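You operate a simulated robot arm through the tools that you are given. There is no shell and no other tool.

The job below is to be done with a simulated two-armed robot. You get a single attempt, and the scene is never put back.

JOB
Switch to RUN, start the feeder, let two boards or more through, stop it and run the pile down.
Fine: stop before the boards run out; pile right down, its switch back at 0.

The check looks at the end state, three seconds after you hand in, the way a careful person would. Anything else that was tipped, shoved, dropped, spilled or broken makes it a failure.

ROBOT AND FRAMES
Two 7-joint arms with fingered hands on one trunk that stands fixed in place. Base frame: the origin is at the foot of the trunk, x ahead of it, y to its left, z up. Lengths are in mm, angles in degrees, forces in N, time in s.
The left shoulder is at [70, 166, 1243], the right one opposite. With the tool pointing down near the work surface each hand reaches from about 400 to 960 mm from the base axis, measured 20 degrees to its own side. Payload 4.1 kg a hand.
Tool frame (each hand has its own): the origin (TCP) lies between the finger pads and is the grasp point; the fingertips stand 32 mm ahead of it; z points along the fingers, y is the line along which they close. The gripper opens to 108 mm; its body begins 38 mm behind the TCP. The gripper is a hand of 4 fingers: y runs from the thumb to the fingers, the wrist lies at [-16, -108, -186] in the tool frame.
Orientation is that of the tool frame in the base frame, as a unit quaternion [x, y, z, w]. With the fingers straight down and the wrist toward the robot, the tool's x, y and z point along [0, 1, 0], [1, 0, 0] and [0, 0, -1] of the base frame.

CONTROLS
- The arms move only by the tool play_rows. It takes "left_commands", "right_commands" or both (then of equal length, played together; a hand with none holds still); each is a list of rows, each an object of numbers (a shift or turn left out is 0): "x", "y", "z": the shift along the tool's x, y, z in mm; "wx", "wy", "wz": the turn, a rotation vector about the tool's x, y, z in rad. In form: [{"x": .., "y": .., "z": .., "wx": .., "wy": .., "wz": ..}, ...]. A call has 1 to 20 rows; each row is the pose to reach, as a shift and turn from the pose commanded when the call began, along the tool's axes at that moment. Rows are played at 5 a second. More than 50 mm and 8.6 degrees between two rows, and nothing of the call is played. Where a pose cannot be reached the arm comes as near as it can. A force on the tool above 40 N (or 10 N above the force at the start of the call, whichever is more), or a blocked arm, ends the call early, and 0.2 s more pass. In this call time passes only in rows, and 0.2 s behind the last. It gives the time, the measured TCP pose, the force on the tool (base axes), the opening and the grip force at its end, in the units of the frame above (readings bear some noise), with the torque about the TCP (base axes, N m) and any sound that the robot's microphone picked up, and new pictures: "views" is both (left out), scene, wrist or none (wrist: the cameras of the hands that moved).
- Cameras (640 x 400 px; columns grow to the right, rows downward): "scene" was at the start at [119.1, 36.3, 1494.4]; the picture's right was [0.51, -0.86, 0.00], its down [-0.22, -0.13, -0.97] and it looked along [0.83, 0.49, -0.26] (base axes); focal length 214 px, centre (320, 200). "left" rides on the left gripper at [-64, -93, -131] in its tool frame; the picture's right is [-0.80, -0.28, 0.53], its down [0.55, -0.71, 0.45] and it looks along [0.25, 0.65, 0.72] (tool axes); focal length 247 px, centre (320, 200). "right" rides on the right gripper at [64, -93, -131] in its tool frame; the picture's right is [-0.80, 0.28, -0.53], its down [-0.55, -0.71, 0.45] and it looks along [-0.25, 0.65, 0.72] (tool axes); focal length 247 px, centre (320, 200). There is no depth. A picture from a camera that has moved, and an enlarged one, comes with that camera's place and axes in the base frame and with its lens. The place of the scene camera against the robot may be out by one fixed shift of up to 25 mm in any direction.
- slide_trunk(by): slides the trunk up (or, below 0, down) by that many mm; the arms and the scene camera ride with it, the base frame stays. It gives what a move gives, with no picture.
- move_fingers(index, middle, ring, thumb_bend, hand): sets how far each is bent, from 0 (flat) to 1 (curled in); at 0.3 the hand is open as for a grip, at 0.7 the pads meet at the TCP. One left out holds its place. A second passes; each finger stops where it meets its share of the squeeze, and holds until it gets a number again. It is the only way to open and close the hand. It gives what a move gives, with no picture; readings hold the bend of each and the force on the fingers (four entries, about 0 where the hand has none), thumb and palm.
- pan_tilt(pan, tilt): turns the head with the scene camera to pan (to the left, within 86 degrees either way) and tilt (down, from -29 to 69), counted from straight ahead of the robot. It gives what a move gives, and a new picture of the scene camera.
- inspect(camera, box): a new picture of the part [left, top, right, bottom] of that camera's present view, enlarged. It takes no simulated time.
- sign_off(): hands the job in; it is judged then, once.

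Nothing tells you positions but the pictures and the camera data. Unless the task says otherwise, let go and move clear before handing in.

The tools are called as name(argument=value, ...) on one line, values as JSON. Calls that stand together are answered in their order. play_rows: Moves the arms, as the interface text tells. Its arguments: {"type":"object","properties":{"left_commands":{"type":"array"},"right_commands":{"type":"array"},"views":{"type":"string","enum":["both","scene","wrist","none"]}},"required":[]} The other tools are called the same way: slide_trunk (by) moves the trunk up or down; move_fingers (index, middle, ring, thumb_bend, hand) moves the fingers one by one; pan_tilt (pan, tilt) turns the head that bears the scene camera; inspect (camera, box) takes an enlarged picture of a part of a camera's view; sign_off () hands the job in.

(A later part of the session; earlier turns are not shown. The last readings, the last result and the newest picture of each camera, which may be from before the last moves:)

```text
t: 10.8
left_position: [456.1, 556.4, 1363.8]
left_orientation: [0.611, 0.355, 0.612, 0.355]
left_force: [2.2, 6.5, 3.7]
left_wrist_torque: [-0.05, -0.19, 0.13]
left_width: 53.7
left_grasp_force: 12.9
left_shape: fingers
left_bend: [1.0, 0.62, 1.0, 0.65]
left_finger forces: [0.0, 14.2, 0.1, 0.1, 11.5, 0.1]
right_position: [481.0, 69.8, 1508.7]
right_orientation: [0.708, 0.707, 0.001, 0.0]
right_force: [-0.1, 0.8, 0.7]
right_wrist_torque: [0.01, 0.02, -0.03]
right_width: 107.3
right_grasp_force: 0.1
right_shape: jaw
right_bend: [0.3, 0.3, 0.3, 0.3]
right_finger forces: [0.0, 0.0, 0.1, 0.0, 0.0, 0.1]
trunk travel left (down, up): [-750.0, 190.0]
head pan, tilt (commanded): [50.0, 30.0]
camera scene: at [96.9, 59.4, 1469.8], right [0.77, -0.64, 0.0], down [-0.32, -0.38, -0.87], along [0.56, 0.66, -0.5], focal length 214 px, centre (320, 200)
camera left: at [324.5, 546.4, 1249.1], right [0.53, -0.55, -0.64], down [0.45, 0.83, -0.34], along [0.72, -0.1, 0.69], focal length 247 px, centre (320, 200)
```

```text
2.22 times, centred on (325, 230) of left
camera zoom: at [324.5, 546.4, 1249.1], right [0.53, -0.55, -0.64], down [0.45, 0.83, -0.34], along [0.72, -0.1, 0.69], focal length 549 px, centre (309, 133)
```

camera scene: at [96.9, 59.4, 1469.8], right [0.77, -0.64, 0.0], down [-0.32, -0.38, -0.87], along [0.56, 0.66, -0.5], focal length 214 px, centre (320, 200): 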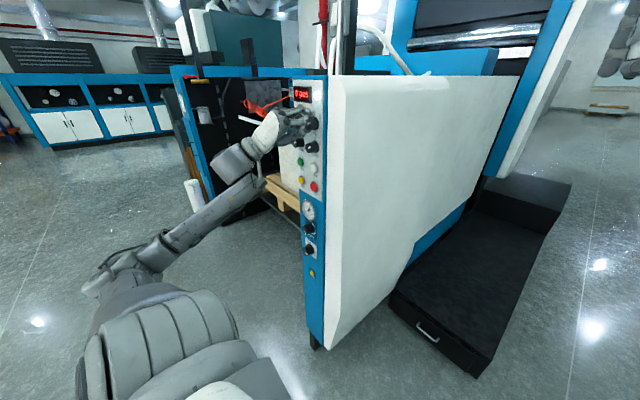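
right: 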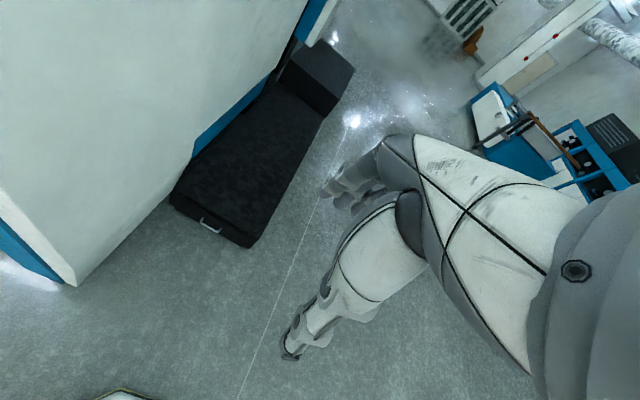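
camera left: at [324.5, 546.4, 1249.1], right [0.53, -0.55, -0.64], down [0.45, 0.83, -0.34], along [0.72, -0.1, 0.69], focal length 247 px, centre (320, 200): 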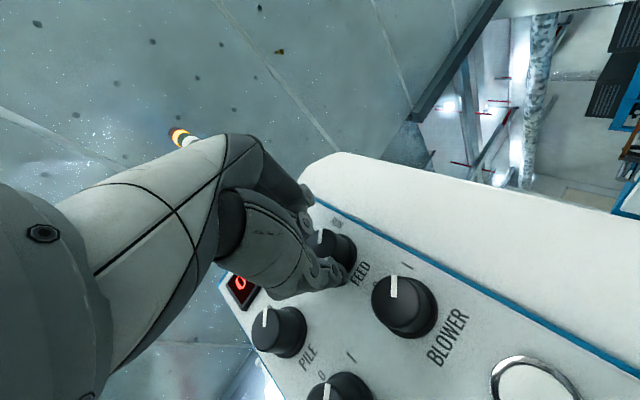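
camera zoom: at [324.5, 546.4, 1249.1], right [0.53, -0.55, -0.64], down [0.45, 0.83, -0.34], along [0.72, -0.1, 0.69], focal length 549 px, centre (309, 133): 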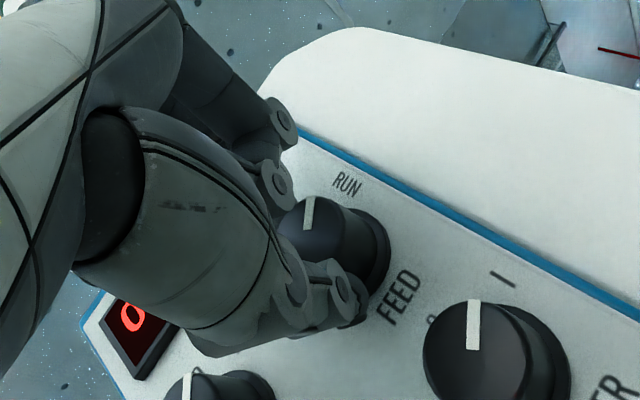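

The knob turned with the hand and its mark now points toward RUN. I'll open the fingers and back off a little to confirm.

move_fingers(hand="left", middle=0.5, thumb_bend=0.5)

play_rows(left_commands=[{"z": -20}, {"z": -50}, {"z": -85}, {"z": -120}])

inspect(camera="scene", box=[280, 80, 340, 130])

inspect(camera="left", box=[260, 190, 500, 400])

```text
t: 11.8
left_position: [456.6, 554.0, 1362.4]
left_orientation: [0.61, 0.357, 0.612, 0.356]
left_force: [0.5, -0.3, -0.8]
left_wrist_torque: [-0.02, 0.04, 0.0]
left_width: 60.3
left_grasp_force: 0.0
left_shape: fingers
left_bend: [1.0, 0.5, 1.0, 0.5]
left_finger forces: [0.0, 0.0, 0.0, 0.1, 0.1, 0.0]
right_position: [481.3, 68.2, 1509.2]
right_orientation: [0.707, 0.707, 0.001, -0.001]
right_force: [0.4, -0.5, -0.7]
right_wrist_torque: [0.0, -0.02, 0.02]
right_width: 107.9
right_grasp_force: 0.1
right_shape: jaw
right_bend: [0.3, 0.3, 0.3, 0.3]
right_finger forces: [0.0, 0.1, 0.0, 0.0, 0.0, 0.0]
trunk travel left (down, up): [-750.0, 190.0]
head pan, tilt (commanded): [50.0, 30.0]
```

```text
t: 12.8
left_position: [332.7, 554.9, 1364.2]
left_orientation: [0.611, 0.355, 0.611, 0.356]
left_force: [0.0, 0.2, 0.0]
left_wrist_torque: [-0.03, 0.01, 0.02]
left_width: 60.2
left_grasp_force: 0.1
left_shape: fingers
left_bend: [1.0, 0.5, 1.0, 0.5]
left_finger forces: [0.0, 0.0, 0.1, 0.0, 0.1, 0.0]
right_position: [479.8, 68.0, 1509.3]
right_orientation: [0.708, 0.707, 0.001, 0.0]
right_force: [-0.8, -0.2, -0.5]
right_wrist_torque: [0.04, -0.02, 0.0]
right_width: 107.5
right_grasp_force: 0.1
right_shape: jaw
right_bend: [0.3, 0.3, 0.3, 0.3]
right_finger forces: [0.0, 0.1, 0.0, 0.0, 0.0, 0.1]
trunk travel left (down, up): [-750.0, 190.0]
head pan, tilt (commanded): [50.0, 30.0]
camera scene: at [94.8, 57.5, 1470.1], right [0.77, -0.64, 0.0], down [-0.32, -0.38, -0.87], along [0.56, 0.66, -0.5], focal length 214 px, centre (320, 200)
camera left: at [202.4, 544.4, 1250.1], right [0.53, -0.55, -0.64], down [0.45, 0.83, -0.34], along [0.72, -0.1, 0.69], focal length 247 px, centre (320, 200)
```

scene: 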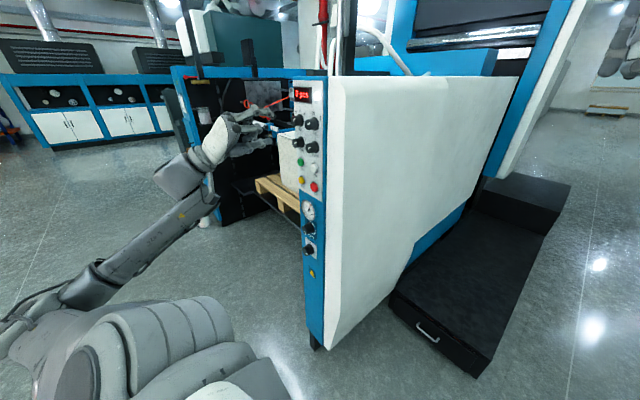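
left: 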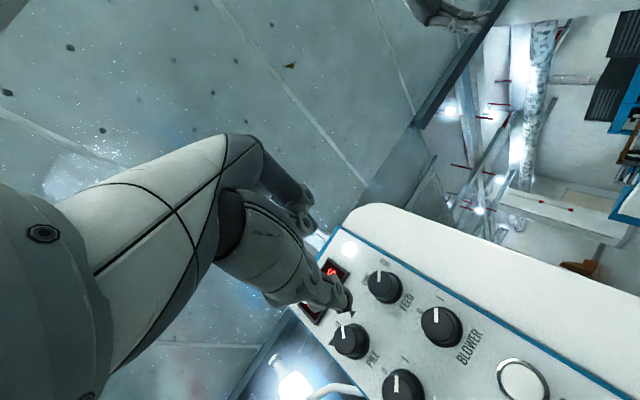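

```text
8.00 times, centred on (310, 105) of scene
camera zoom: at [94.8, 57.5, 1470.1], right [0.77, -0.64, 0.0], down [-0.32, -0.38, -0.87], along [0.56, 0.66, -0.5], focal length 1716 px, centre (400, 960)
```

zoom: 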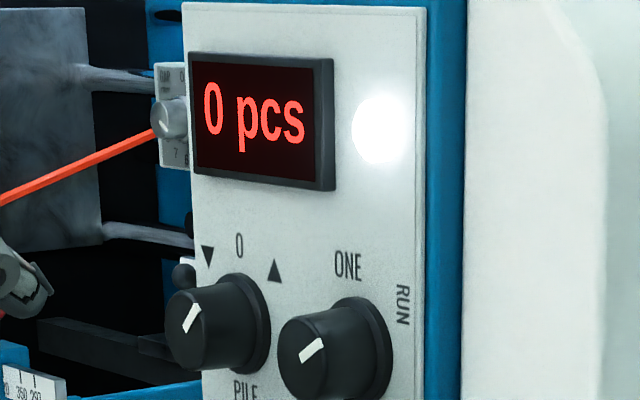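

```text
1.90 times, centred on (380, 295) of left
camera zoom: at [202.4, 544.4, 1250.1], right [0.53, -0.55, -0.64], down [0.45, 0.83, -0.34], along [0.72, -0.1, 0.69], focal length 470 px, centre (206, 19)
```

zoom: 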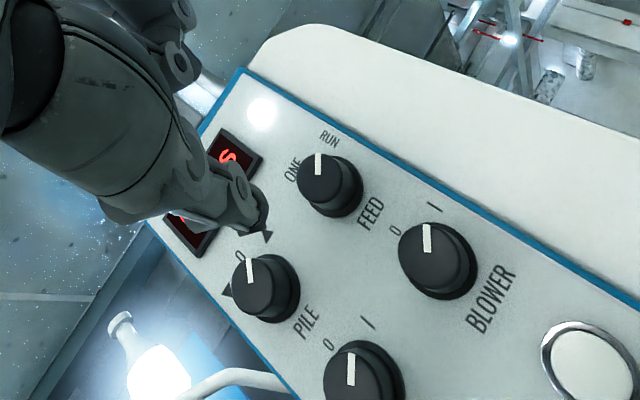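

FEED is on RUN: its mark is parallel to the PUMP and BLOWER marks at I. Now I'll make a single pressing fingertip, with the middle finger forward and the thumb curled away, while rolling the hand upright and moving toward START.

move_fingers(hand="left", middle=0.65, thumb_bend=1.0)

play_rows(left_commands=[{"wz": -0.13}, {"wz": -0.26}, {"wz": -0.39}, {"wz": -0.52}], views="wrist")

inspect(camera="left", box=[180, 100, 400, 380])

inspect(camera="scene", box=[190, 80, 310, 180])

```text
t: 13.8
left_position: [335.2, 554.9, 1364.5]
left_orientation: [0.611, 0.356, 0.611, 0.356]
left_force: [0.0, -0.6, -0.1]
left_wrist_torque: [0.01, 0.01, -0.05]
left_width: 36.5
left_grasp_force: 0.1
left_shape: fingers
left_bend: [1.0, 0.65, 1.0, 0.92]
left_finger forces: [0.0, 0.0, 0.0, 0.1, 0.0, 0.0]
right_position: [482.1, 67.7, 1509.9]
right_orientation: [0.708, 0.706, 0.001, -0.001]
right_force: [-0.4, -0.8, -0.5]
right_wrist_torque: [0.0, 0.0, 0.02]
right_width: 107.4
right_grasp_force: 0.0
right_shape: jaw
right_bend: [0.3, 0.3, 0.3, 0.3]
right_finger forces: [0.1, 0.0, 0.0, 0.0, 0.0, 0.1]
trunk travel left (down, up): [-750.0, 190.0]
head pan, tilt (commanded): [50.0, 30.0]
```

```text
t: 14.8
left_position: [336.0, 554.7, 1363.5]
left_orientation: [0.499, 0.501, 0.499, 0.501]
left_force: [0.5, -0.5, -0.2]
left_wrist_torque: [-0.01, 0.02, 0.0]
left_width: 36.0
left_grasp_force: 0.0
left_shape: fingers
left_bend: [1.0, 0.65, 1.0, 0.92]
left_finger forces: [0.0, 0.1, 0.0, 0.0, 0.0, 0.1]
right_position: [482.7, 68.1, 1508.0]
right_orientation: [0.708, 0.706, 0.0, 0.0]
right_force: [-0.2, 0.1, -0.4]
right_wrist_torque: [0.0, 0.04, -0.01]
right_width: 107.6
right_grasp_force: 0.0
right_shape: jaw
right_bend: [0.3, 0.3, 0.3, 0.3]
right_finger forces: [0.2, 0.1, 0.0, 0.1, 0.1, 0.1]
trunk travel left (down, up): [-750.0, 190.0]
head pan, tilt (commanded): [50.0, 30.0]
camera left: at [204.8, 490.1, 1269.7], right [0.53, -0.8, -0.28], down [0.45, 0.55, -0.71], along [0.72, 0.25, 0.65], focal length 247 px, centre (320, 200)
```

left: 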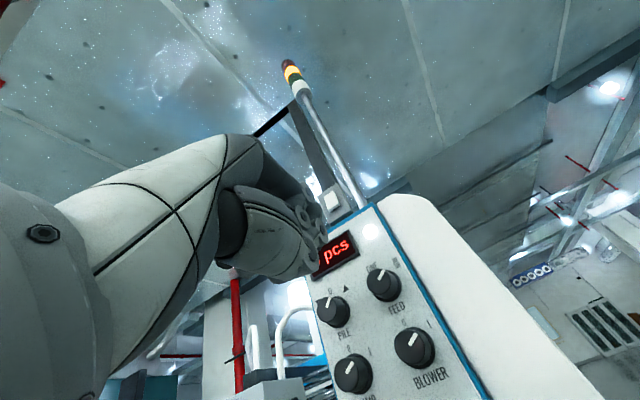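

```text
1.43 times, centred on (290, 240) of left
camera zoom: at [204.8, 490.1, 1269.7], right [0.53, -0.8, -0.28], down [0.45, 0.55, -0.71], along [0.72, 0.25, 0.65], focal length 353 px, centre (363, 143)
```

zoom: 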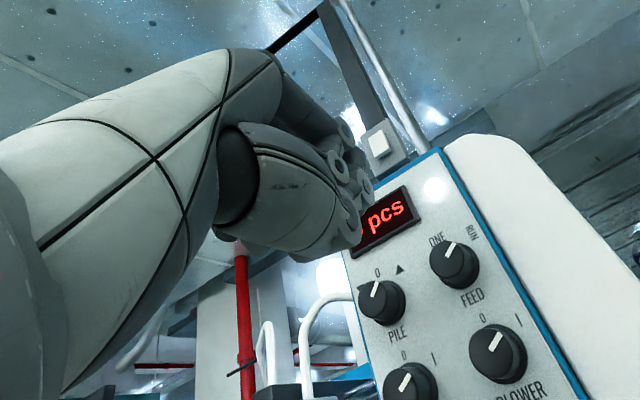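

```text
4.00 times, centred on (250, 130) of scene
camera zoom: at [97.3, 57.8, 1469.8], right [0.77, -0.64, 0.0], down [-0.32, -0.38, -0.87], along [0.56, 0.66, -0.5], focal length 858 px, centre (600, 480)
```

zoom: 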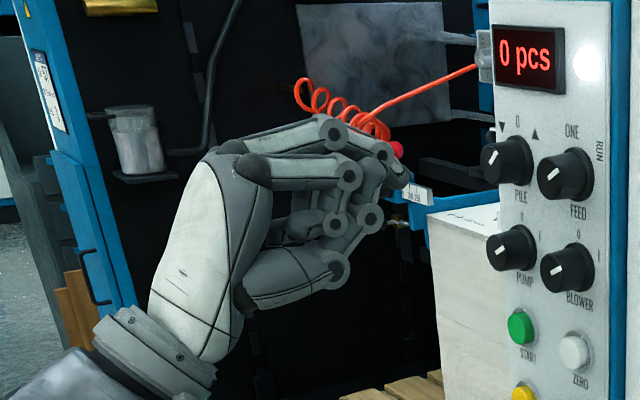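

The middle fingertip leads the curled fingers by about 20 mm. I'll move it in front of START, stopping short to check alignment visually.

play_rows(left_commands=[{"x": 18, "y": -36, "z": 15}, {"x": 36, "y": -72, "z": 30}, {"x": 54, "y": -108, "z": 48}, {"x": 71, "y": -142, "z": 66}, {"x": 71, "y": -145, "z": 80}])

inspect(camera="scene", box=[260, 130, 340, 200])

inspect(camera="left", box=[230, 140, 430, 300])

```text
t: 16.0
left_position: [417.2, 625.7, 1217.8]
left_orientation: [0.499, 0.501, 0.499, 0.501]
left_force: [0.9, 0.1, -0.3]
left_wrist_torque: [0.01, -0.02, -0.01]
left_width: 36.1
left_grasp_force: 0.0
left_shape: fingers
left_bend: [1.0, 0.65, 1.0, 0.92]
left_finger forces: [0.0, 0.0, 0.1, 0.0, 0.0, 0.1]
right_position: [481.1, 68.4, 1510.4]
right_orientation: [0.708, 0.707, 0.0, 0.0]
right_force: [1.5, -0.3, 0.4]
right_wrist_torque: [-0.05, -0.01, 0.03]
right_width: 107.7
right_grasp_force: 0.1
right_shape: jaw
right_bend: [0.3, 0.3, 0.3, 0.3]
right_finger forces: [0.0, 0.0, 0.1, 0.0, 0.0, 0.0]
trunk travel left (down, up): [-750.0, 190.0]
head pan, tilt (commanded): [50.0, 30.0]
camera scene: at [97.3, 57.7, 1469.8], right [0.77, -0.64, 0.0], down [-0.32, -0.38, -0.87], along [0.56, 0.66, -0.5], focal length 214 px, centre (320, 200)
camera left: at [284.7, 560.9, 1123.8], right [0.53, -0.8, -0.28], down [0.45, 0.55, -0.71], along [0.72, 0.25, 0.65], focal length 247 px, centre (320, 200)
```

scene: 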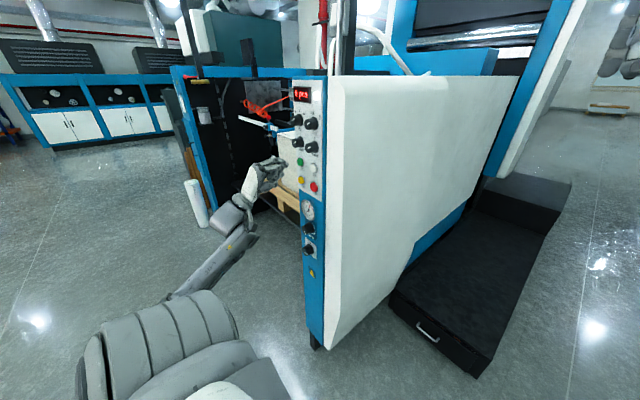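
left: 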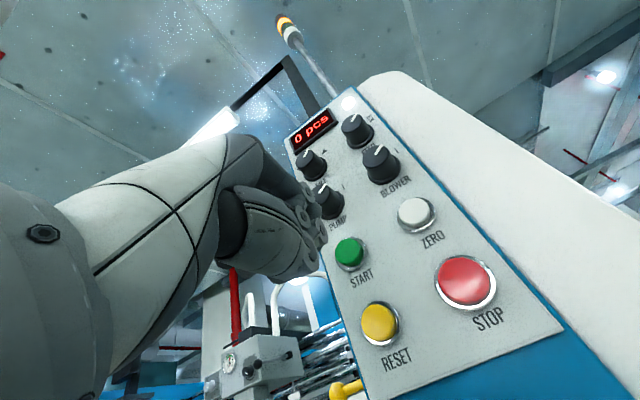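

```text
5.71 times, centred on (300, 165) of scene
camera zoom: at [97.3, 57.7, 1469.8], right [0.77, -0.64, 0.0], down [-0.32, -0.38, -0.87], along [0.56, 0.66, -0.5], focal length 1226 px, centre (434, 400)
```

zoom: 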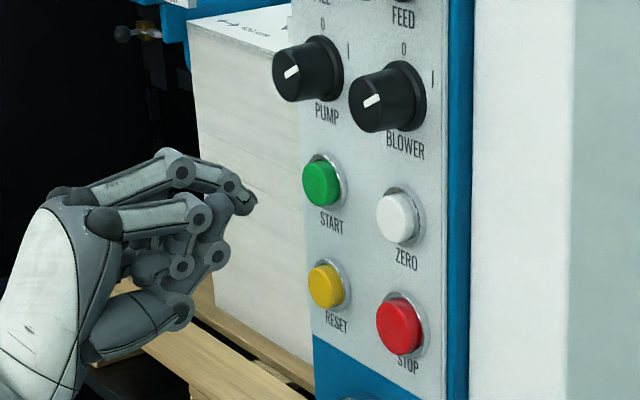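

```text
2.50 times, centred on (330, 220) of left
camera zoom: at [284.7, 560.9, 1123.8], right [0.53, -0.8, -0.28], down [0.45, 0.55, -0.71], along [0.72, 0.25, 0.65], focal length 617 px, centre (295, 150)
```

zoom: 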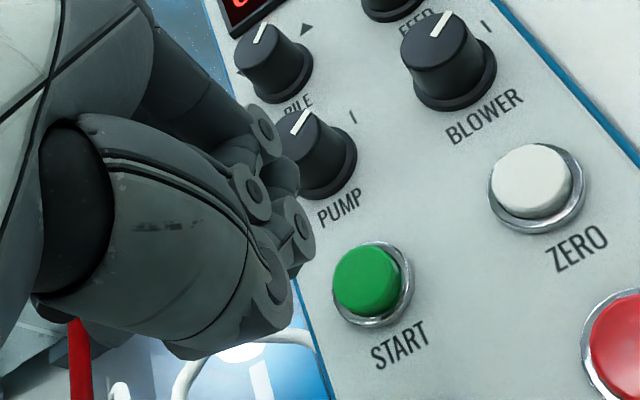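

The tip lines up with START (START is at about y 624.5, z 1231, face x≈486). I'll creep forward to near contact.

play_rows(left_commands=[{"z": 15, "y": -1, "x": -1}, {"z": 28, "y": -1, "x": -1}, {"z": 36, "y": -1, "x": -1}, {"z": 40, "y": -1, "x": -1}])

inspect(camera="scene", box=[280, 140, 336, 180])

inspect(camera="left", box=[230, 140, 430, 300])

```text
t: 17.0
left_position: [455.5, 624.2, 1216.5]
left_orientation: [0.499, 0.501, 0.5, 0.5]
left_force: [-4.8, -1.0, 1.0]
left_wrist_torque: [0.01, -0.07, 0.02]
left_width: 36.3
left_grasp_force: 2.3
left_shape: fingers
left_bend: [1.0, 0.65, 1.0, 0.92]
left_finger forces: [0.0, 4.3, 0.0, 0.1, 0.1, 0.0]
right_position: [481.3, 67.3, 1509.8]
right_orientation: [0.707, 0.707, 0.0, -0.001]
right_force: [0.6, -0.5, 0.3]
right_wrist_torque: [0.0, 0.01, -0.01]
right_width: 107.7
right_grasp_force: 0.1
right_shape: jaw
right_bend: [0.3, 0.3, 0.3, 0.3]
right_finger forces: [0.0, 0.0, 0.0, 0.0, 0.0, 0.0]
trunk travel left (down, up): [-750.0, 190.0]
head pan, tilt (commanded): [50.0, 30.0]
heard: click
camera scene: at [95.6, 57.8, 1470.0], right [0.77, -0.64, 0.0], down [-0.32, -0.38, -0.87], along [0.56, 0.66, -0.5], focal length 214 px, centre (320, 200)
camera left: at [324.0, 559.7, 1123.5], right [0.53, -0.8, -0.28], down [0.45, 0.55, -0.71], along [0.72, 0.25, 0.65], focal length 247 px, centre (320, 200)
```

scene: 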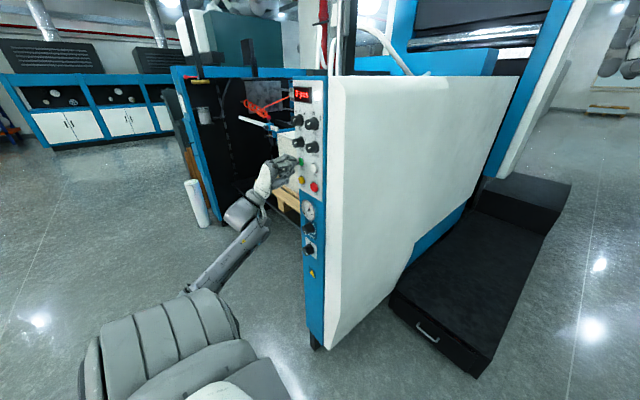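
left: 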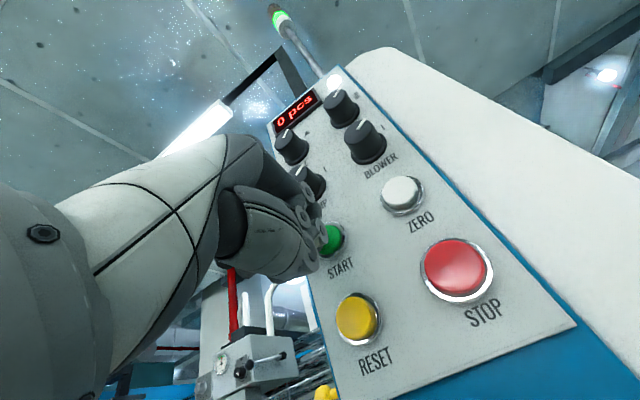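

```text
10.00 times, centred on (308, 160) of scene
camera zoom: at [95.6, 57.8, 1470.0], right [0.77, -0.64, 0.0], down [-0.32, -0.38, -0.87], along [0.56, 0.66, -0.5], focal length 2145 px, centre (440, 600)
```

zoom: 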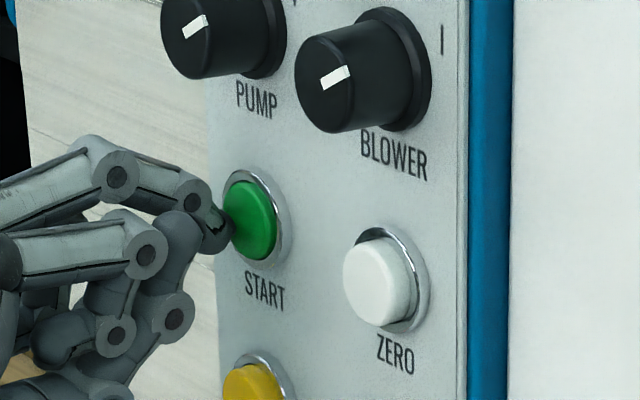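

```text
2.50 times, centred on (330, 220) of left
camera zoom: at [324.0, 559.7, 1123.5], right [0.53, -0.8, -0.28], down [0.45, 0.55, -0.71], along [0.72, 0.25, 0.65], focal length 617 px, centre (295, 150)
```

zoom: 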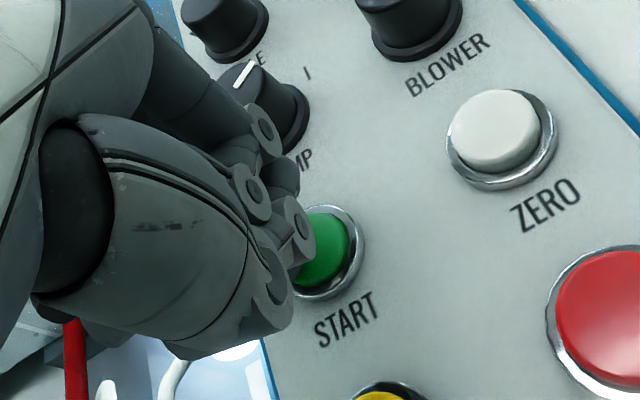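

I heard a click and the stack light turned green, so the feeder has started. I'll retract and hover over STOP while watching the counter.

play_rows(left_commands=[{"z": -28}, {"x": -35, "y": -32, "z": -28}, {"x": -70, "y": -64.5, "z": -26}])

inspect(camera="scene", box=[280, 80, 336, 120])

inspect(camera="scene", box=[270, 140, 340, 200])

```text
t: 17.8
left_position: [429.2, 552.5, 1154.7]
left_orientation: [0.499, 0.5, 0.499, 0.501]
left_force: [-0.1, 0.3, -0.6]
left_wrist_torque: [0.0, 0.0, 0.03]
left_width: 36.6
left_grasp_force: 0.0
left_shape: fingers
left_bend: [1.0, 0.65, 1.0, 0.92]
left_finger forces: [0.0, 0.1, 0.0, 0.0, 0.1, 0.1]
right_position: [482.4, 66.4, 1508.7]
right_orientation: [0.707, 0.707, 0.0, -0.001]
right_force: [1.1, -0.7, 0.6]
right_wrist_torque: [-0.01, 0.02, -0.02]
right_width: 108.0
right_grasp_force: 0.1
right_shape: jaw
right_bend: [0.3, 0.3, 0.3, 0.3]
right_finger forces: [0.0, 0.0, 0.0, 0.0, 0.0, 0.0]
trunk travel left (down, up): [-750.0, 190.0]
head pan, tilt (commanded): [50.0, 30.0]
camera scene: at [97.4, 57.1, 1469.9], right [0.77, -0.64, 0.0], down [-0.32, -0.38, -0.87], along [0.56, 0.66, -0.5], focal length 214 px, centre (320, 200)
camera left: at [298.6, 489.1, 1060.0], right [0.53, -0.8, -0.28], down [0.45, 0.55, -0.71], along [0.72, 0.25, 0.65], focal length 247 px, centre (320, 200)
```

scene: 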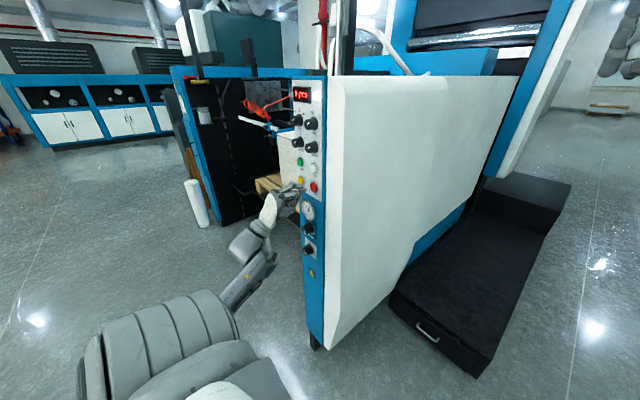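
left: 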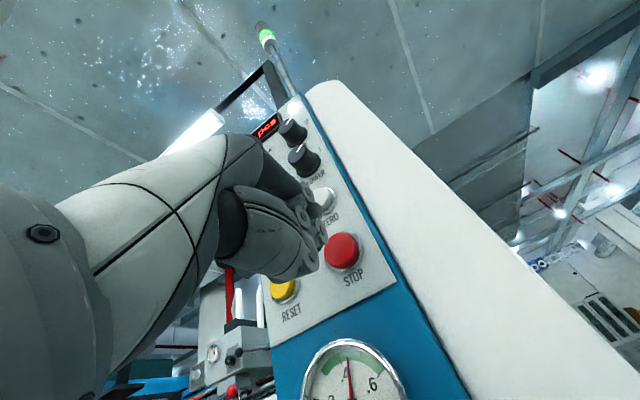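

```text
10.00 times, centred on (308, 100) of scene
camera zoom: at [97.4, 57.1, 1469.9], right [0.77, -0.64, 0.0], down [-0.32, -0.38, -0.87], along [0.56, 0.66, -0.5], focal length 2145 px, centre (440, 1200)
```

zoom: 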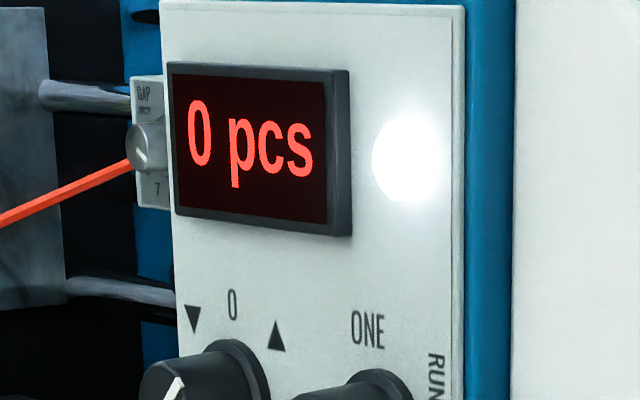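

```text
6.67 times, centred on (305, 170) of scene
camera zoom: at [97.4, 57.1, 1469.9], right [0.77, -0.64, 0.0], down [-0.32, -0.38, -0.87], along [0.56, 0.66, -0.5], focal length 1430 px, centre (420, 400)
```

zoom: 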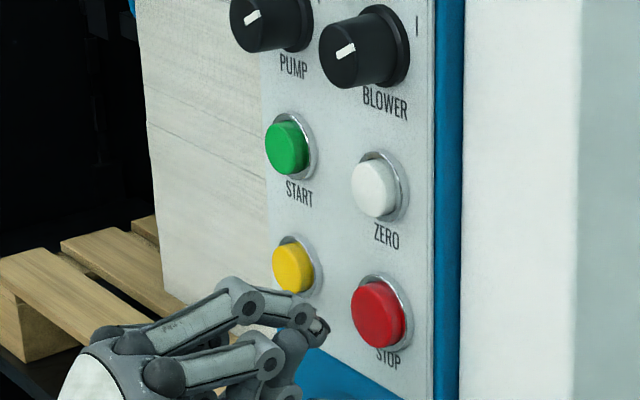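

The count is still 0 and the vacuum needle is in the green band. I'll hold here briefly and recheck the counter.

play_rows(left_commands=[{"z": 4}, {"z": 6}, {"z": 6}], views="none")

inspect(camera="scene", box=[280, 80, 336, 120])

inspect(camera="scene", box=[180, 50, 340, 200])

```text
t: 18.6
left_position: [437.2, 555.2, 1154.7]
left_orientation: [0.498, 0.501, 0.499, 0.501]
left_force: [0.6, -0.7, 0.0]
left_wrist_torque: [0.01, 0.04, 0.0]
left_width: 36.2
left_grasp_force: 0.0
left_shape: fingers
left_bend: [1.0, 0.65, 1.0, 0.92]
left_finger forces: [0.0, 0.1, 0.1, 0.1, 0.0, 0.0]
right_position: [481.1, 68.7, 1509.9]
right_orientation: [0.707, 0.707, 0.0, 0.0]
right_force: [-0.4, 0.2, 0.0]
right_wrist_torque: [0.0, 0.0, 0.03]
right_width: 107.7
right_grasp_force: 0.1
right_shape: jaw
right_bend: [0.3, 0.3, 0.3, 0.3]
right_finger forces: [0.0, 0.0, 0.1, 0.1, 0.0, 0.0]
trunk travel left (down, up): [-750.0, 190.0]
head pan, tilt (commanded): [50.0, 30.0]
```

```text
10.00 times, centred on (308, 100) of scene
camera zoom: at [96.4, 58.3, 1469.9], right [0.77, -0.64, 0.0], down [-0.32, -0.38, -0.87], along [0.56, 0.66, -0.5], focal length 2145 px, centre (440, 1200)
```

zoom: 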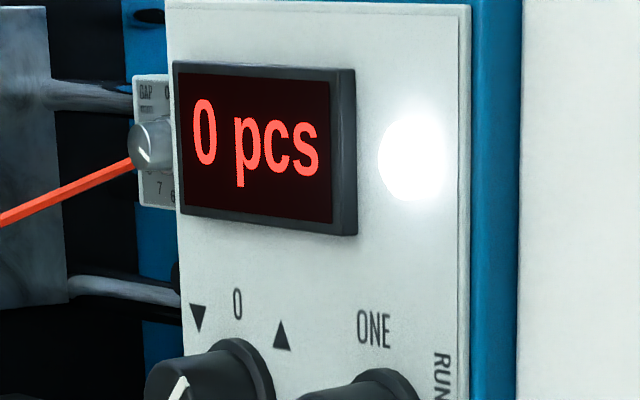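

```text
2.67 times, centred on (260, 125) of scene
camera zoom: at [96.4, 58.3, 1469.9], right [0.77, -0.64, 0.0], down [-0.32, -0.38, -0.87], along [0.56, 0.66, -0.5], focal length 572 px, centre (480, 400)
```

zoom: 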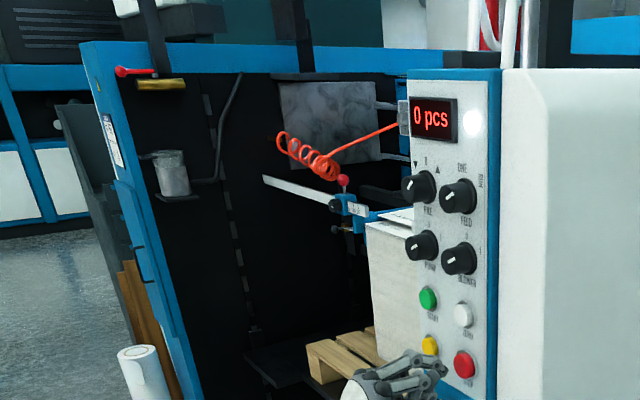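

Still 0 pcs about 1.8 s after the start. I'll keep holding in short steps.

play_rows(left_commands=[{"z": 1}, {"z": 2}, {"z": 2}, {"z": 2}], views="none")

inspect(camera="scene", box=[280, 80, 336, 120])

inspect(camera="scene", box=[230, 90, 330, 160])

```text
t: 19.6
left_position: [439.3, 553.4, 1155.0]
left_orientation: [0.499, 0.5, 0.498, 0.503]
left_force: [-0.7, 0.5, -0.4]
left_wrist_torque: [-0.03, 0.0, 0.0]
left_width: 36.3
left_grasp_force: 0.0
left_shape: fingers
left_bend: [1.0, 0.65, 1.0, 0.92]
left_finger forces: [0.0, 0.1, 0.0, 0.1, 0.0, 0.1]
right_position: [482.0, 67.8, 1508.6]
right_orientation: [0.708, 0.706, 0.001, -0.001]
right_force: [-0.2, -0.7, 0.7]
right_wrist_torque: [0.01, 0.02, 0.0]
right_width: 108.1
right_grasp_force: 0.0
right_shape: jaw
right_bend: [0.3, 0.3, 0.3, 0.3]
right_finger forces: [0.1, 0.1, 0.0, 0.0, 0.0, 0.0]
trunk travel left (down, up): [-750.0, 190.0]
head pan, tilt (commanded): [50.0, 30.0]
```

```text
10.00 times, centred on (308, 100) of scene
camera zoom: at [96.7, 58.0, 1469.8], right [0.77, -0.64, 0.0], down [-0.32, -0.38, -0.87], along [0.56, 0.66, -0.5], focal length 2145 px, centre (440, 1200)
```

zoom: 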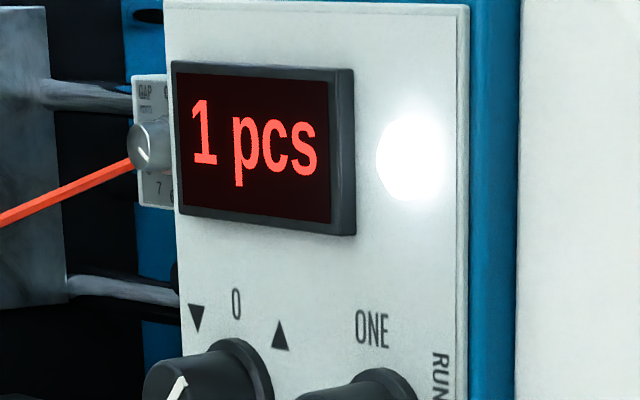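

```text
5.71 times, centred on (280, 125) of scene
camera zoom: at [96.7, 58.0, 1469.8], right [0.77, -0.64, 0.0], down [-0.32, -0.38, -0.87], along [0.56, 0.66, -0.5], focal length 1226 px, centre (549, 629)
```

zoom: 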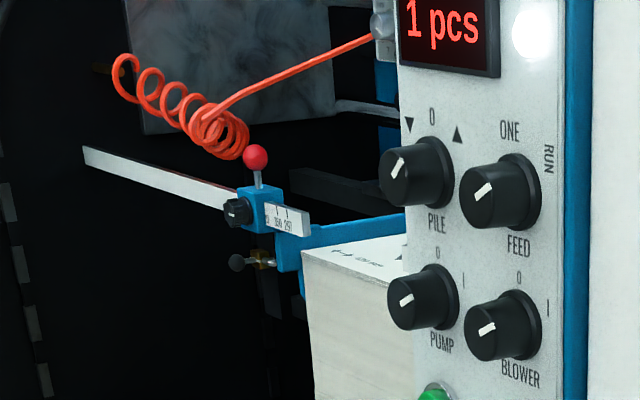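

One board is through. I'll hold a bit more for the second.

play_rows(left_commands=[{"z": 0}, {"z": 0}, {"z": 0}, {"z": 0}], views="none")

inspect(camera="scene", box=[280, 80, 336, 120])

inspect(camera="scene", box=[270, 120, 340, 190])

```text
t: 20.6
left_position: [438.5, 554.6, 1153.8]
left_orientation: [0.498, 0.501, 0.499, 0.501]
left_force: [0.0, 0.3, -0.1]
left_wrist_torque: [0.0, -0.01, 0.0]
left_width: 36.3
left_grasp_force: 0.1
left_shape: fingers
left_bend: [1.0, 0.65, 1.0, 0.92]
left_finger forces: [0.0, 0.0, 0.0, 0.0, 0.0, 0.0]
right_position: [482.2, 68.2, 1508.7]
right_orientation: [0.707, 0.707, 0.001, -0.001]
right_force: [0.0, 0.2, -0.4]
right_wrist_torque: [0.0, 0.03, -0.01]
right_width: 107.6
right_grasp_force: 0.1
right_shape: jaw
right_bend: [0.3, 0.3, 0.3, 0.3]
right_finger forces: [0.0, 0.0, 0.0, 0.0, 0.0, 0.0]
trunk travel left (down, up): [-750.0, 190.0]
head pan, tilt (commanded): [50.0, 30.0]
```

```text
10.00 times, centred on (308, 100) of scene
camera zoom: at [96.8, 58.0, 1469.8], right [0.77, -0.64, 0.0], down [-0.32, -0.38, -0.87], along [0.56, 0.66, -0.5], focal length 2145 px, centre (440, 1200)
```

zoom: 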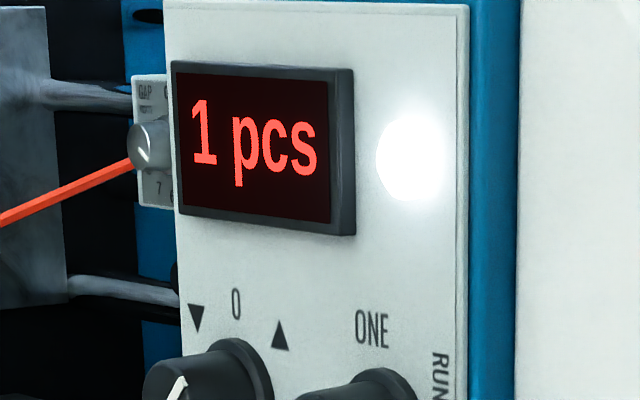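

```text
5.71 times, centred on (305, 155) of scene
camera zoom: at [96.8, 58.0, 1469.8], right [0.77, -0.64, 0.0], down [-0.32, -0.38, -0.87], along [0.56, 0.66, -0.5], focal length 1226 px, centre (406, 457)
```

zoom: 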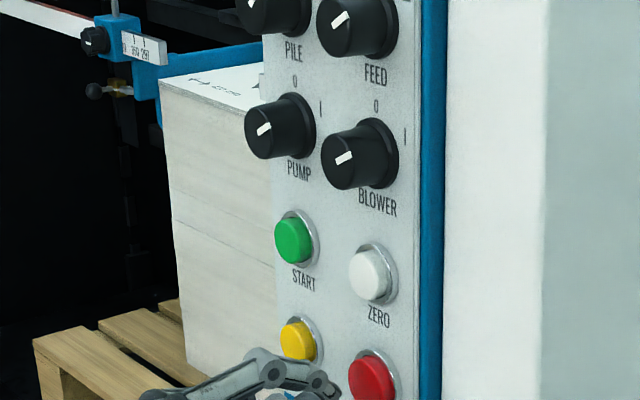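

Still 1. I'll continue in small steps and press STOP as soon as the counter shows 2.

play_rows(left_commands=[{"z": 0}, {"z": 0}], views="none")

inspect(camera="scene", box=[280, 80, 336, 120])

inspect(camera="scene", box=[280, 120, 320, 150])

```text
t: 21.2
left_position: [438.9, 553.3, 1153.2]
left_orientation: [0.499, 0.501, 0.499, 0.501]
left_force: [-0.2, 0.7, -0.1]
left_wrist_torque: [0.01, -0.01, -0.01]
left_width: 36.6
left_grasp_force: 0.0
left_shape: fingers
left_bend: [1.0, 0.65, 1.0, 0.92]
left_finger forces: [0.0, 0.1, 0.1, 0.0, 0.0, 0.0]
right_position: [481.5, 67.6, 1508.3]
right_orientation: [0.708, 0.706, 0.0, 0.0]
right_force: [-0.3, -1.4, 0.4]
right_wrist_torque: [0.04, -0.02, -0.03]
right_width: 108.0
right_grasp_force: 0.1
right_shape: jaw
right_bend: [0.3, 0.3, 0.3, 0.3]
right_finger forces: [0.0, 0.1, 0.0, 0.0, 0.1, 0.0]
trunk travel left (down, up): [-750.0, 190.0]
head pan, tilt (commanded): [50.0, 30.0]
```

```text
10.00 times, centred on (308, 100) of scene
camera zoom: at [96.8, 58.0, 1469.8], right [0.77, -0.64, 0.0], down [-0.32, -0.38, -0.87], along [0.56, 0.66, -0.5], focal length 2145 px, centre (440, 1200)
```

zoom: 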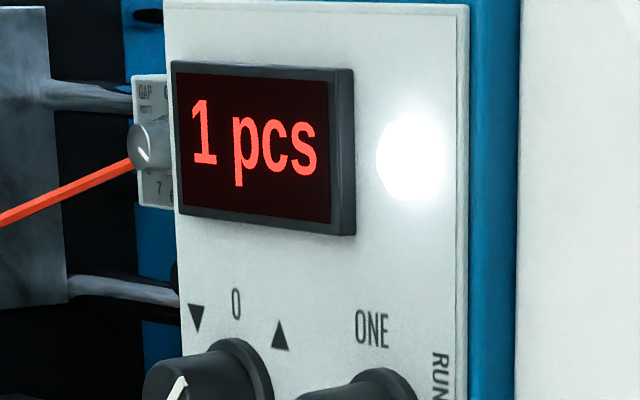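

```text
13.33 times, centred on (300, 135) of scene
camera zoom: at [96.8, 58.0, 1469.8], right [0.77, -0.64, 0.0], down [-0.32, -0.38, -0.87], along [0.56, 0.66, -0.5], focal length 2860 px, centre (587, 1067)
```

zoom: 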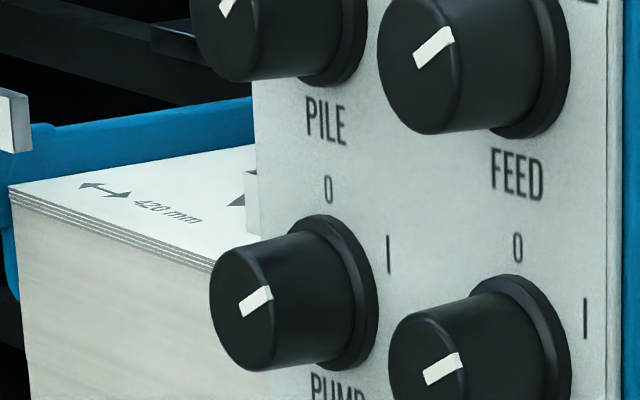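

A few thin boards are visible on top of the pile. The counter is still 1, so I'll keep stepping.

play_rows(left_commands=[{"z": 0}, {"z": 0}], views="none")

inspect(camera="scene", box=[280, 80, 336, 120])

inspect(camera="scene", box=[280, 120, 320, 150])

```text
t: 21.8
left_position: [438.9, 553.8, 1153.5]
left_orientation: [0.498, 0.502, 0.499, 0.501]
left_force: [-0.8, 0.2, -0.6]
left_wrist_torque: [0.0, 0.03, 0.0]
left_width: 36.2
left_grasp_force: 0.1
left_shape: fingers
left_bend: [1.0, 0.65, 1.0, 0.92]
left_finger forces: [0.1, 0.1, 0.1, 0.1, 0.0, 0.0]
right_position: [480.7, 67.6, 1508.6]
right_orientation: [0.707, 0.707, 0.001, -0.001]
right_force: [0.3, -0.7, 1.4]
right_wrist_torque: [0.0, -0.03, -0.01]
right_width: 107.6
right_grasp_force: 0.0
right_shape: jaw
right_bend: [0.3, 0.3, 0.3, 0.3]
right_finger forces: [0.0, 0.0, 0.1, 0.0, 0.0, 0.0]
trunk travel left (down, up): [-750.0, 190.0]
head pan, tilt (commanded): [50.0, 30.0]
```

```text
10.00 times, centred on (308, 100) of scene
camera zoom: at [96.8, 58.0, 1469.8], right [0.77, -0.64, 0.0], down [-0.32, -0.38, -0.87], along [0.56, 0.66, -0.5], focal length 2145 px, centre (440, 1200)
```

zoom: 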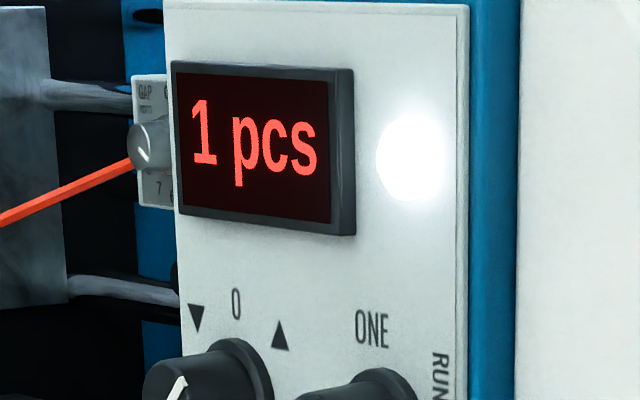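

```text
13.33 times, centred on (300, 135) of scene
camera zoom: at [96.8, 58.0, 1469.8], right [0.77, -0.64, 0.0], down [-0.32, -0.38, -0.87], along [0.56, 0.66, -0.5], focal length 2860 px, centre (587, 1067)
```

zoom: 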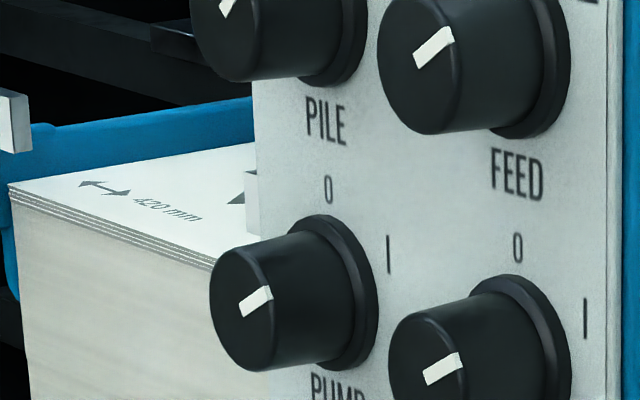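

No change yet, so I'll keep holding.

play_rows(left_commands=[{"z": 0}, {"z": 0}, {"z": 0}], views="none")

inspect(camera="scene", box=[280, 80, 336, 120])

inspect(camera="scene", box=[200, 0, 520, 200])

```text
t: 22.6
left_position: [438.1, 553.0, 1154.6]
left_orientation: [0.499, 0.501, 0.499, 0.501]
left_force: [0.1, -0.8, -0.1]
left_wrist_torque: [0.01, 0.03, 0.0]
left_width: 36.4
left_grasp_force: 0.0
left_shape: fingers
left_bend: [1.0, 0.65, 1.0, 0.92]
left_finger forces: [0.0, 0.1, 0.0, 0.1, 0.1, 0.0]
right_position: [481.4, 68.8, 1508.5]
right_orientation: [0.707, 0.707, 0.001, 0.0]
right_force: [-0.1, -0.1, -0.2]
right_wrist_torque: [-0.01, 0.01, 0.01]
right_width: 107.7
right_grasp_force: 0.1
right_shape: jaw
right_bend: [0.3, 0.3, 0.3, 0.3]
right_finger forces: [0.0, 0.1, 0.1, 0.0, 0.1, 0.0]
trunk travel left (down, up): [-750.0, 190.0]
head pan, tilt (commanded): [50.0, 30.0]
```

```text
10.00 times, centred on (308, 100) of scene
camera zoom: at [96.8, 58.0, 1469.8], right [0.77, -0.64, 0.0], down [-0.32, -0.38, -0.87], along [0.56, 0.66, -0.5], focal length 2145 px, centre (440, 1200)
```

zoom: 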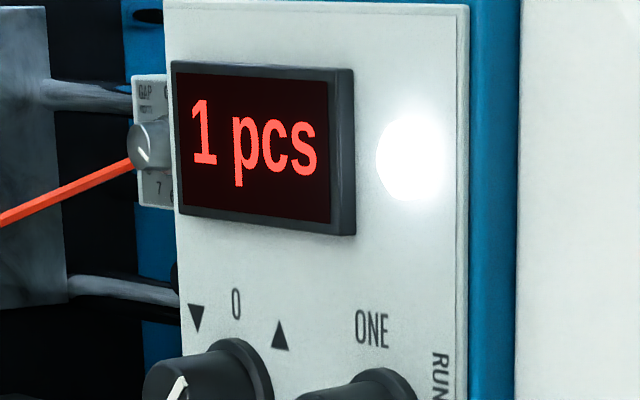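

```text
2.00 times, centred on (360, 100) of scene
camera zoom: at [96.8, 58.0, 1469.8], right [0.77, -0.64, 0.0], down [-0.32, -0.38, -0.87], along [0.56, 0.66, -0.5], focal length 429 px, centre (240, 400)
```

zoom: 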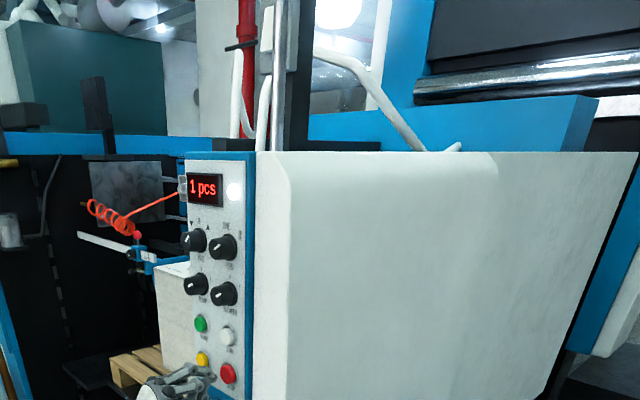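

I'll check the stack light in case the feeder faulted after one board.

inspect(camera="left", box=[200, 0, 360, 120])

inspect(camera="left", box=[280, 310, 440, 400])

inspect(camera="scene", box=[280, 120, 320, 150])

```text
3.33 times, centred on (280, 60) of left
camera zoom: at [306.6, 489.3, 1059.7], right [0.53, -0.8, -0.28], down [0.45, 0.55, -0.71], along [0.72, 0.25, 0.65], focal length 823 px, centre (453, 667)
```

zoom: 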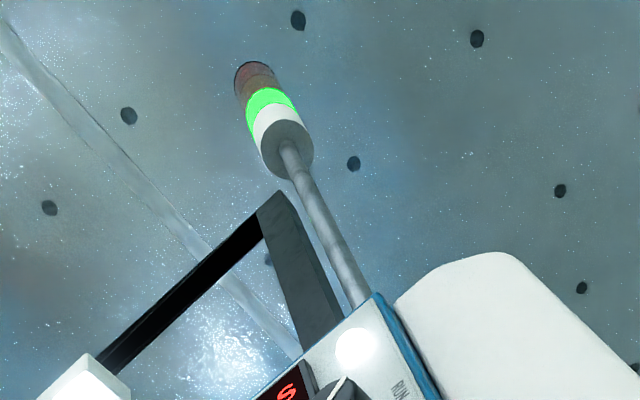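

```text
4.00 times, centred on (360, 355) of left
camera zoom: at [306.6, 489.3, 1059.7], right [0.53, -0.8, -0.28], down [0.45, 0.55, -0.71], along [0.72, 0.25, 0.65], focal length 988 px, centre (160, -420)
```

zoom: 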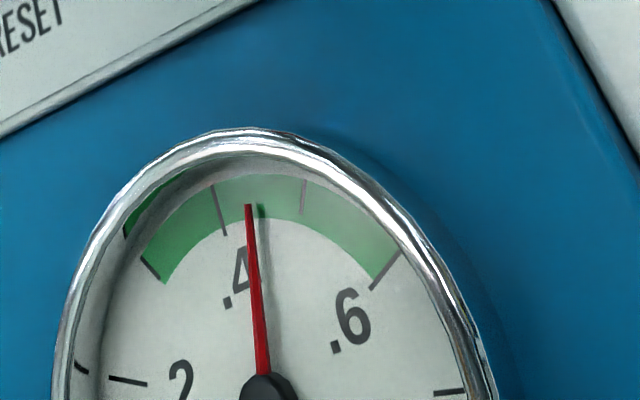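

```text
13.33 times, centred on (300, 135) of scene
camera zoom: at [96.8, 58.0, 1469.8], right [0.77, -0.64, 0.0], down [-0.32, -0.38, -0.87], along [0.56, 0.66, -0.5], focal length 2860 px, centre (587, 1067)
```

zoom: 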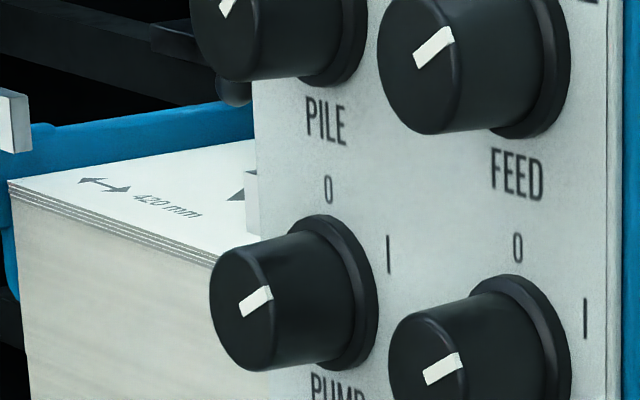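

The feeder is still running (green light, vacuum in the green band). The cycle appears to be about 3–4 s, so I'll continue.

play_rows(left_commands=[{"z": 0}, {"z": 0}], views="none")

inspect(camera="scene", box=[280, 80, 336, 120])

inspect(camera="scene", box=[280, 120, 320, 150])

inspect(camera="scene", box=[280, 160, 336, 200])

```text
t: 23.2
left_position: [437.5, 553.8, 1153.8]
left_orientation: [0.497, 0.502, 0.5, 0.501]
left_force: [-0.8, 0.0, 0.5]
left_wrist_torque: [0.01, 0.03, -0.03]
left_width: 36.0
left_grasp_force: 0.1
left_shape: fingers
left_bend: [1.0, 0.65, 1.0, 0.92]
left_finger forces: [0.0, 0.0, 0.1, 0.1, 0.0, 0.0]
right_position: [481.8, 69.6, 1510.0]
right_orientation: [0.707, 0.707, 0.0, 0.0]
right_force: [-0.8, -0.6, 0.5]
right_wrist_torque: [0.03, 0.01, -0.01]
right_width: 107.8
right_grasp_force: 0.0
right_shape: jaw
right_bend: [0.3, 0.3, 0.3, 0.3]
right_finger forces: [0.0, 0.0, 0.0, 0.0, 0.0, 0.0]
trunk travel left (down, up): [-750.0, 190.0]
head pan, tilt (commanded): [50.0, 30.0]
```

```text
10.00 times, centred on (308, 100) of scene
camera zoom: at [96.8, 58.0, 1469.8], right [0.77, -0.64, 0.0], down [-0.32, -0.38, -0.87], along [0.56, 0.66, -0.5], focal length 2145 px, centre (440, 1200)
```

zoom: 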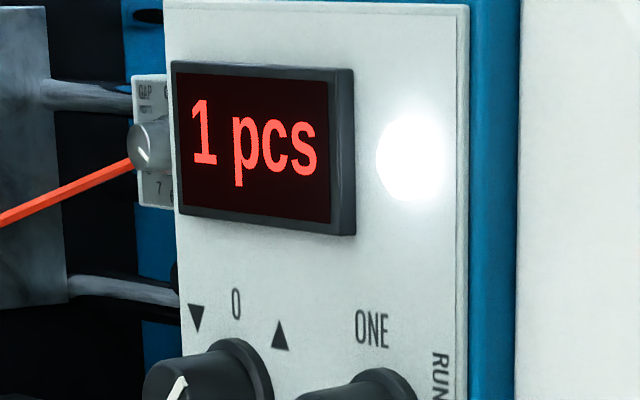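

```text
13.33 times, centred on (300, 135) of scene
camera zoom: at [96.8, 58.0, 1469.8], right [0.77, -0.64, 0.0], down [-0.32, -0.38, -0.87], along [0.56, 0.66, -0.5], focal length 2860 px, centre (587, 1067)
```

zoom: 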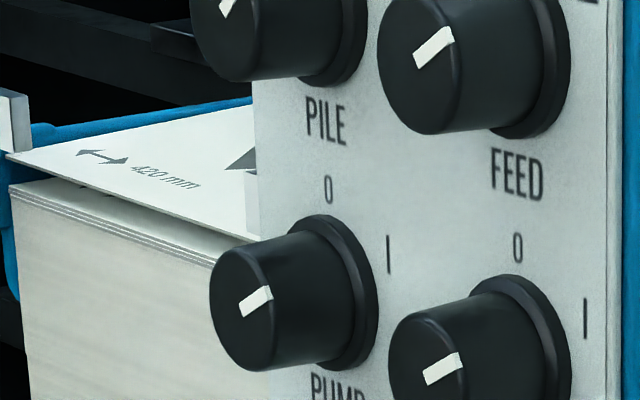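

```text
10.00 times, centred on (308, 180) of scene
camera zoom: at [96.8, 58.0, 1469.8], right [0.77, -0.64, 0.0], down [-0.32, -0.38, -0.87], along [0.56, 0.66, -0.5], focal length 2145 px, centre (440, 400)
```

zoom: 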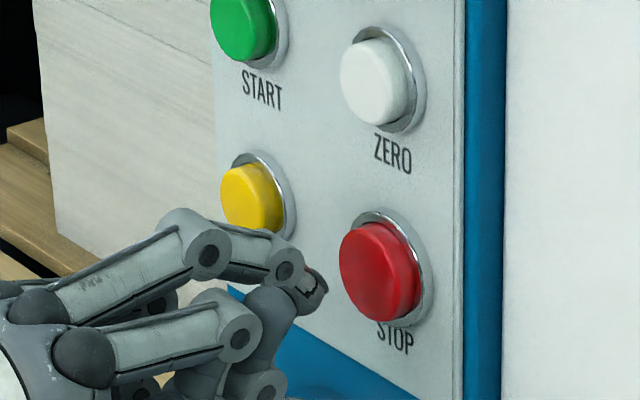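

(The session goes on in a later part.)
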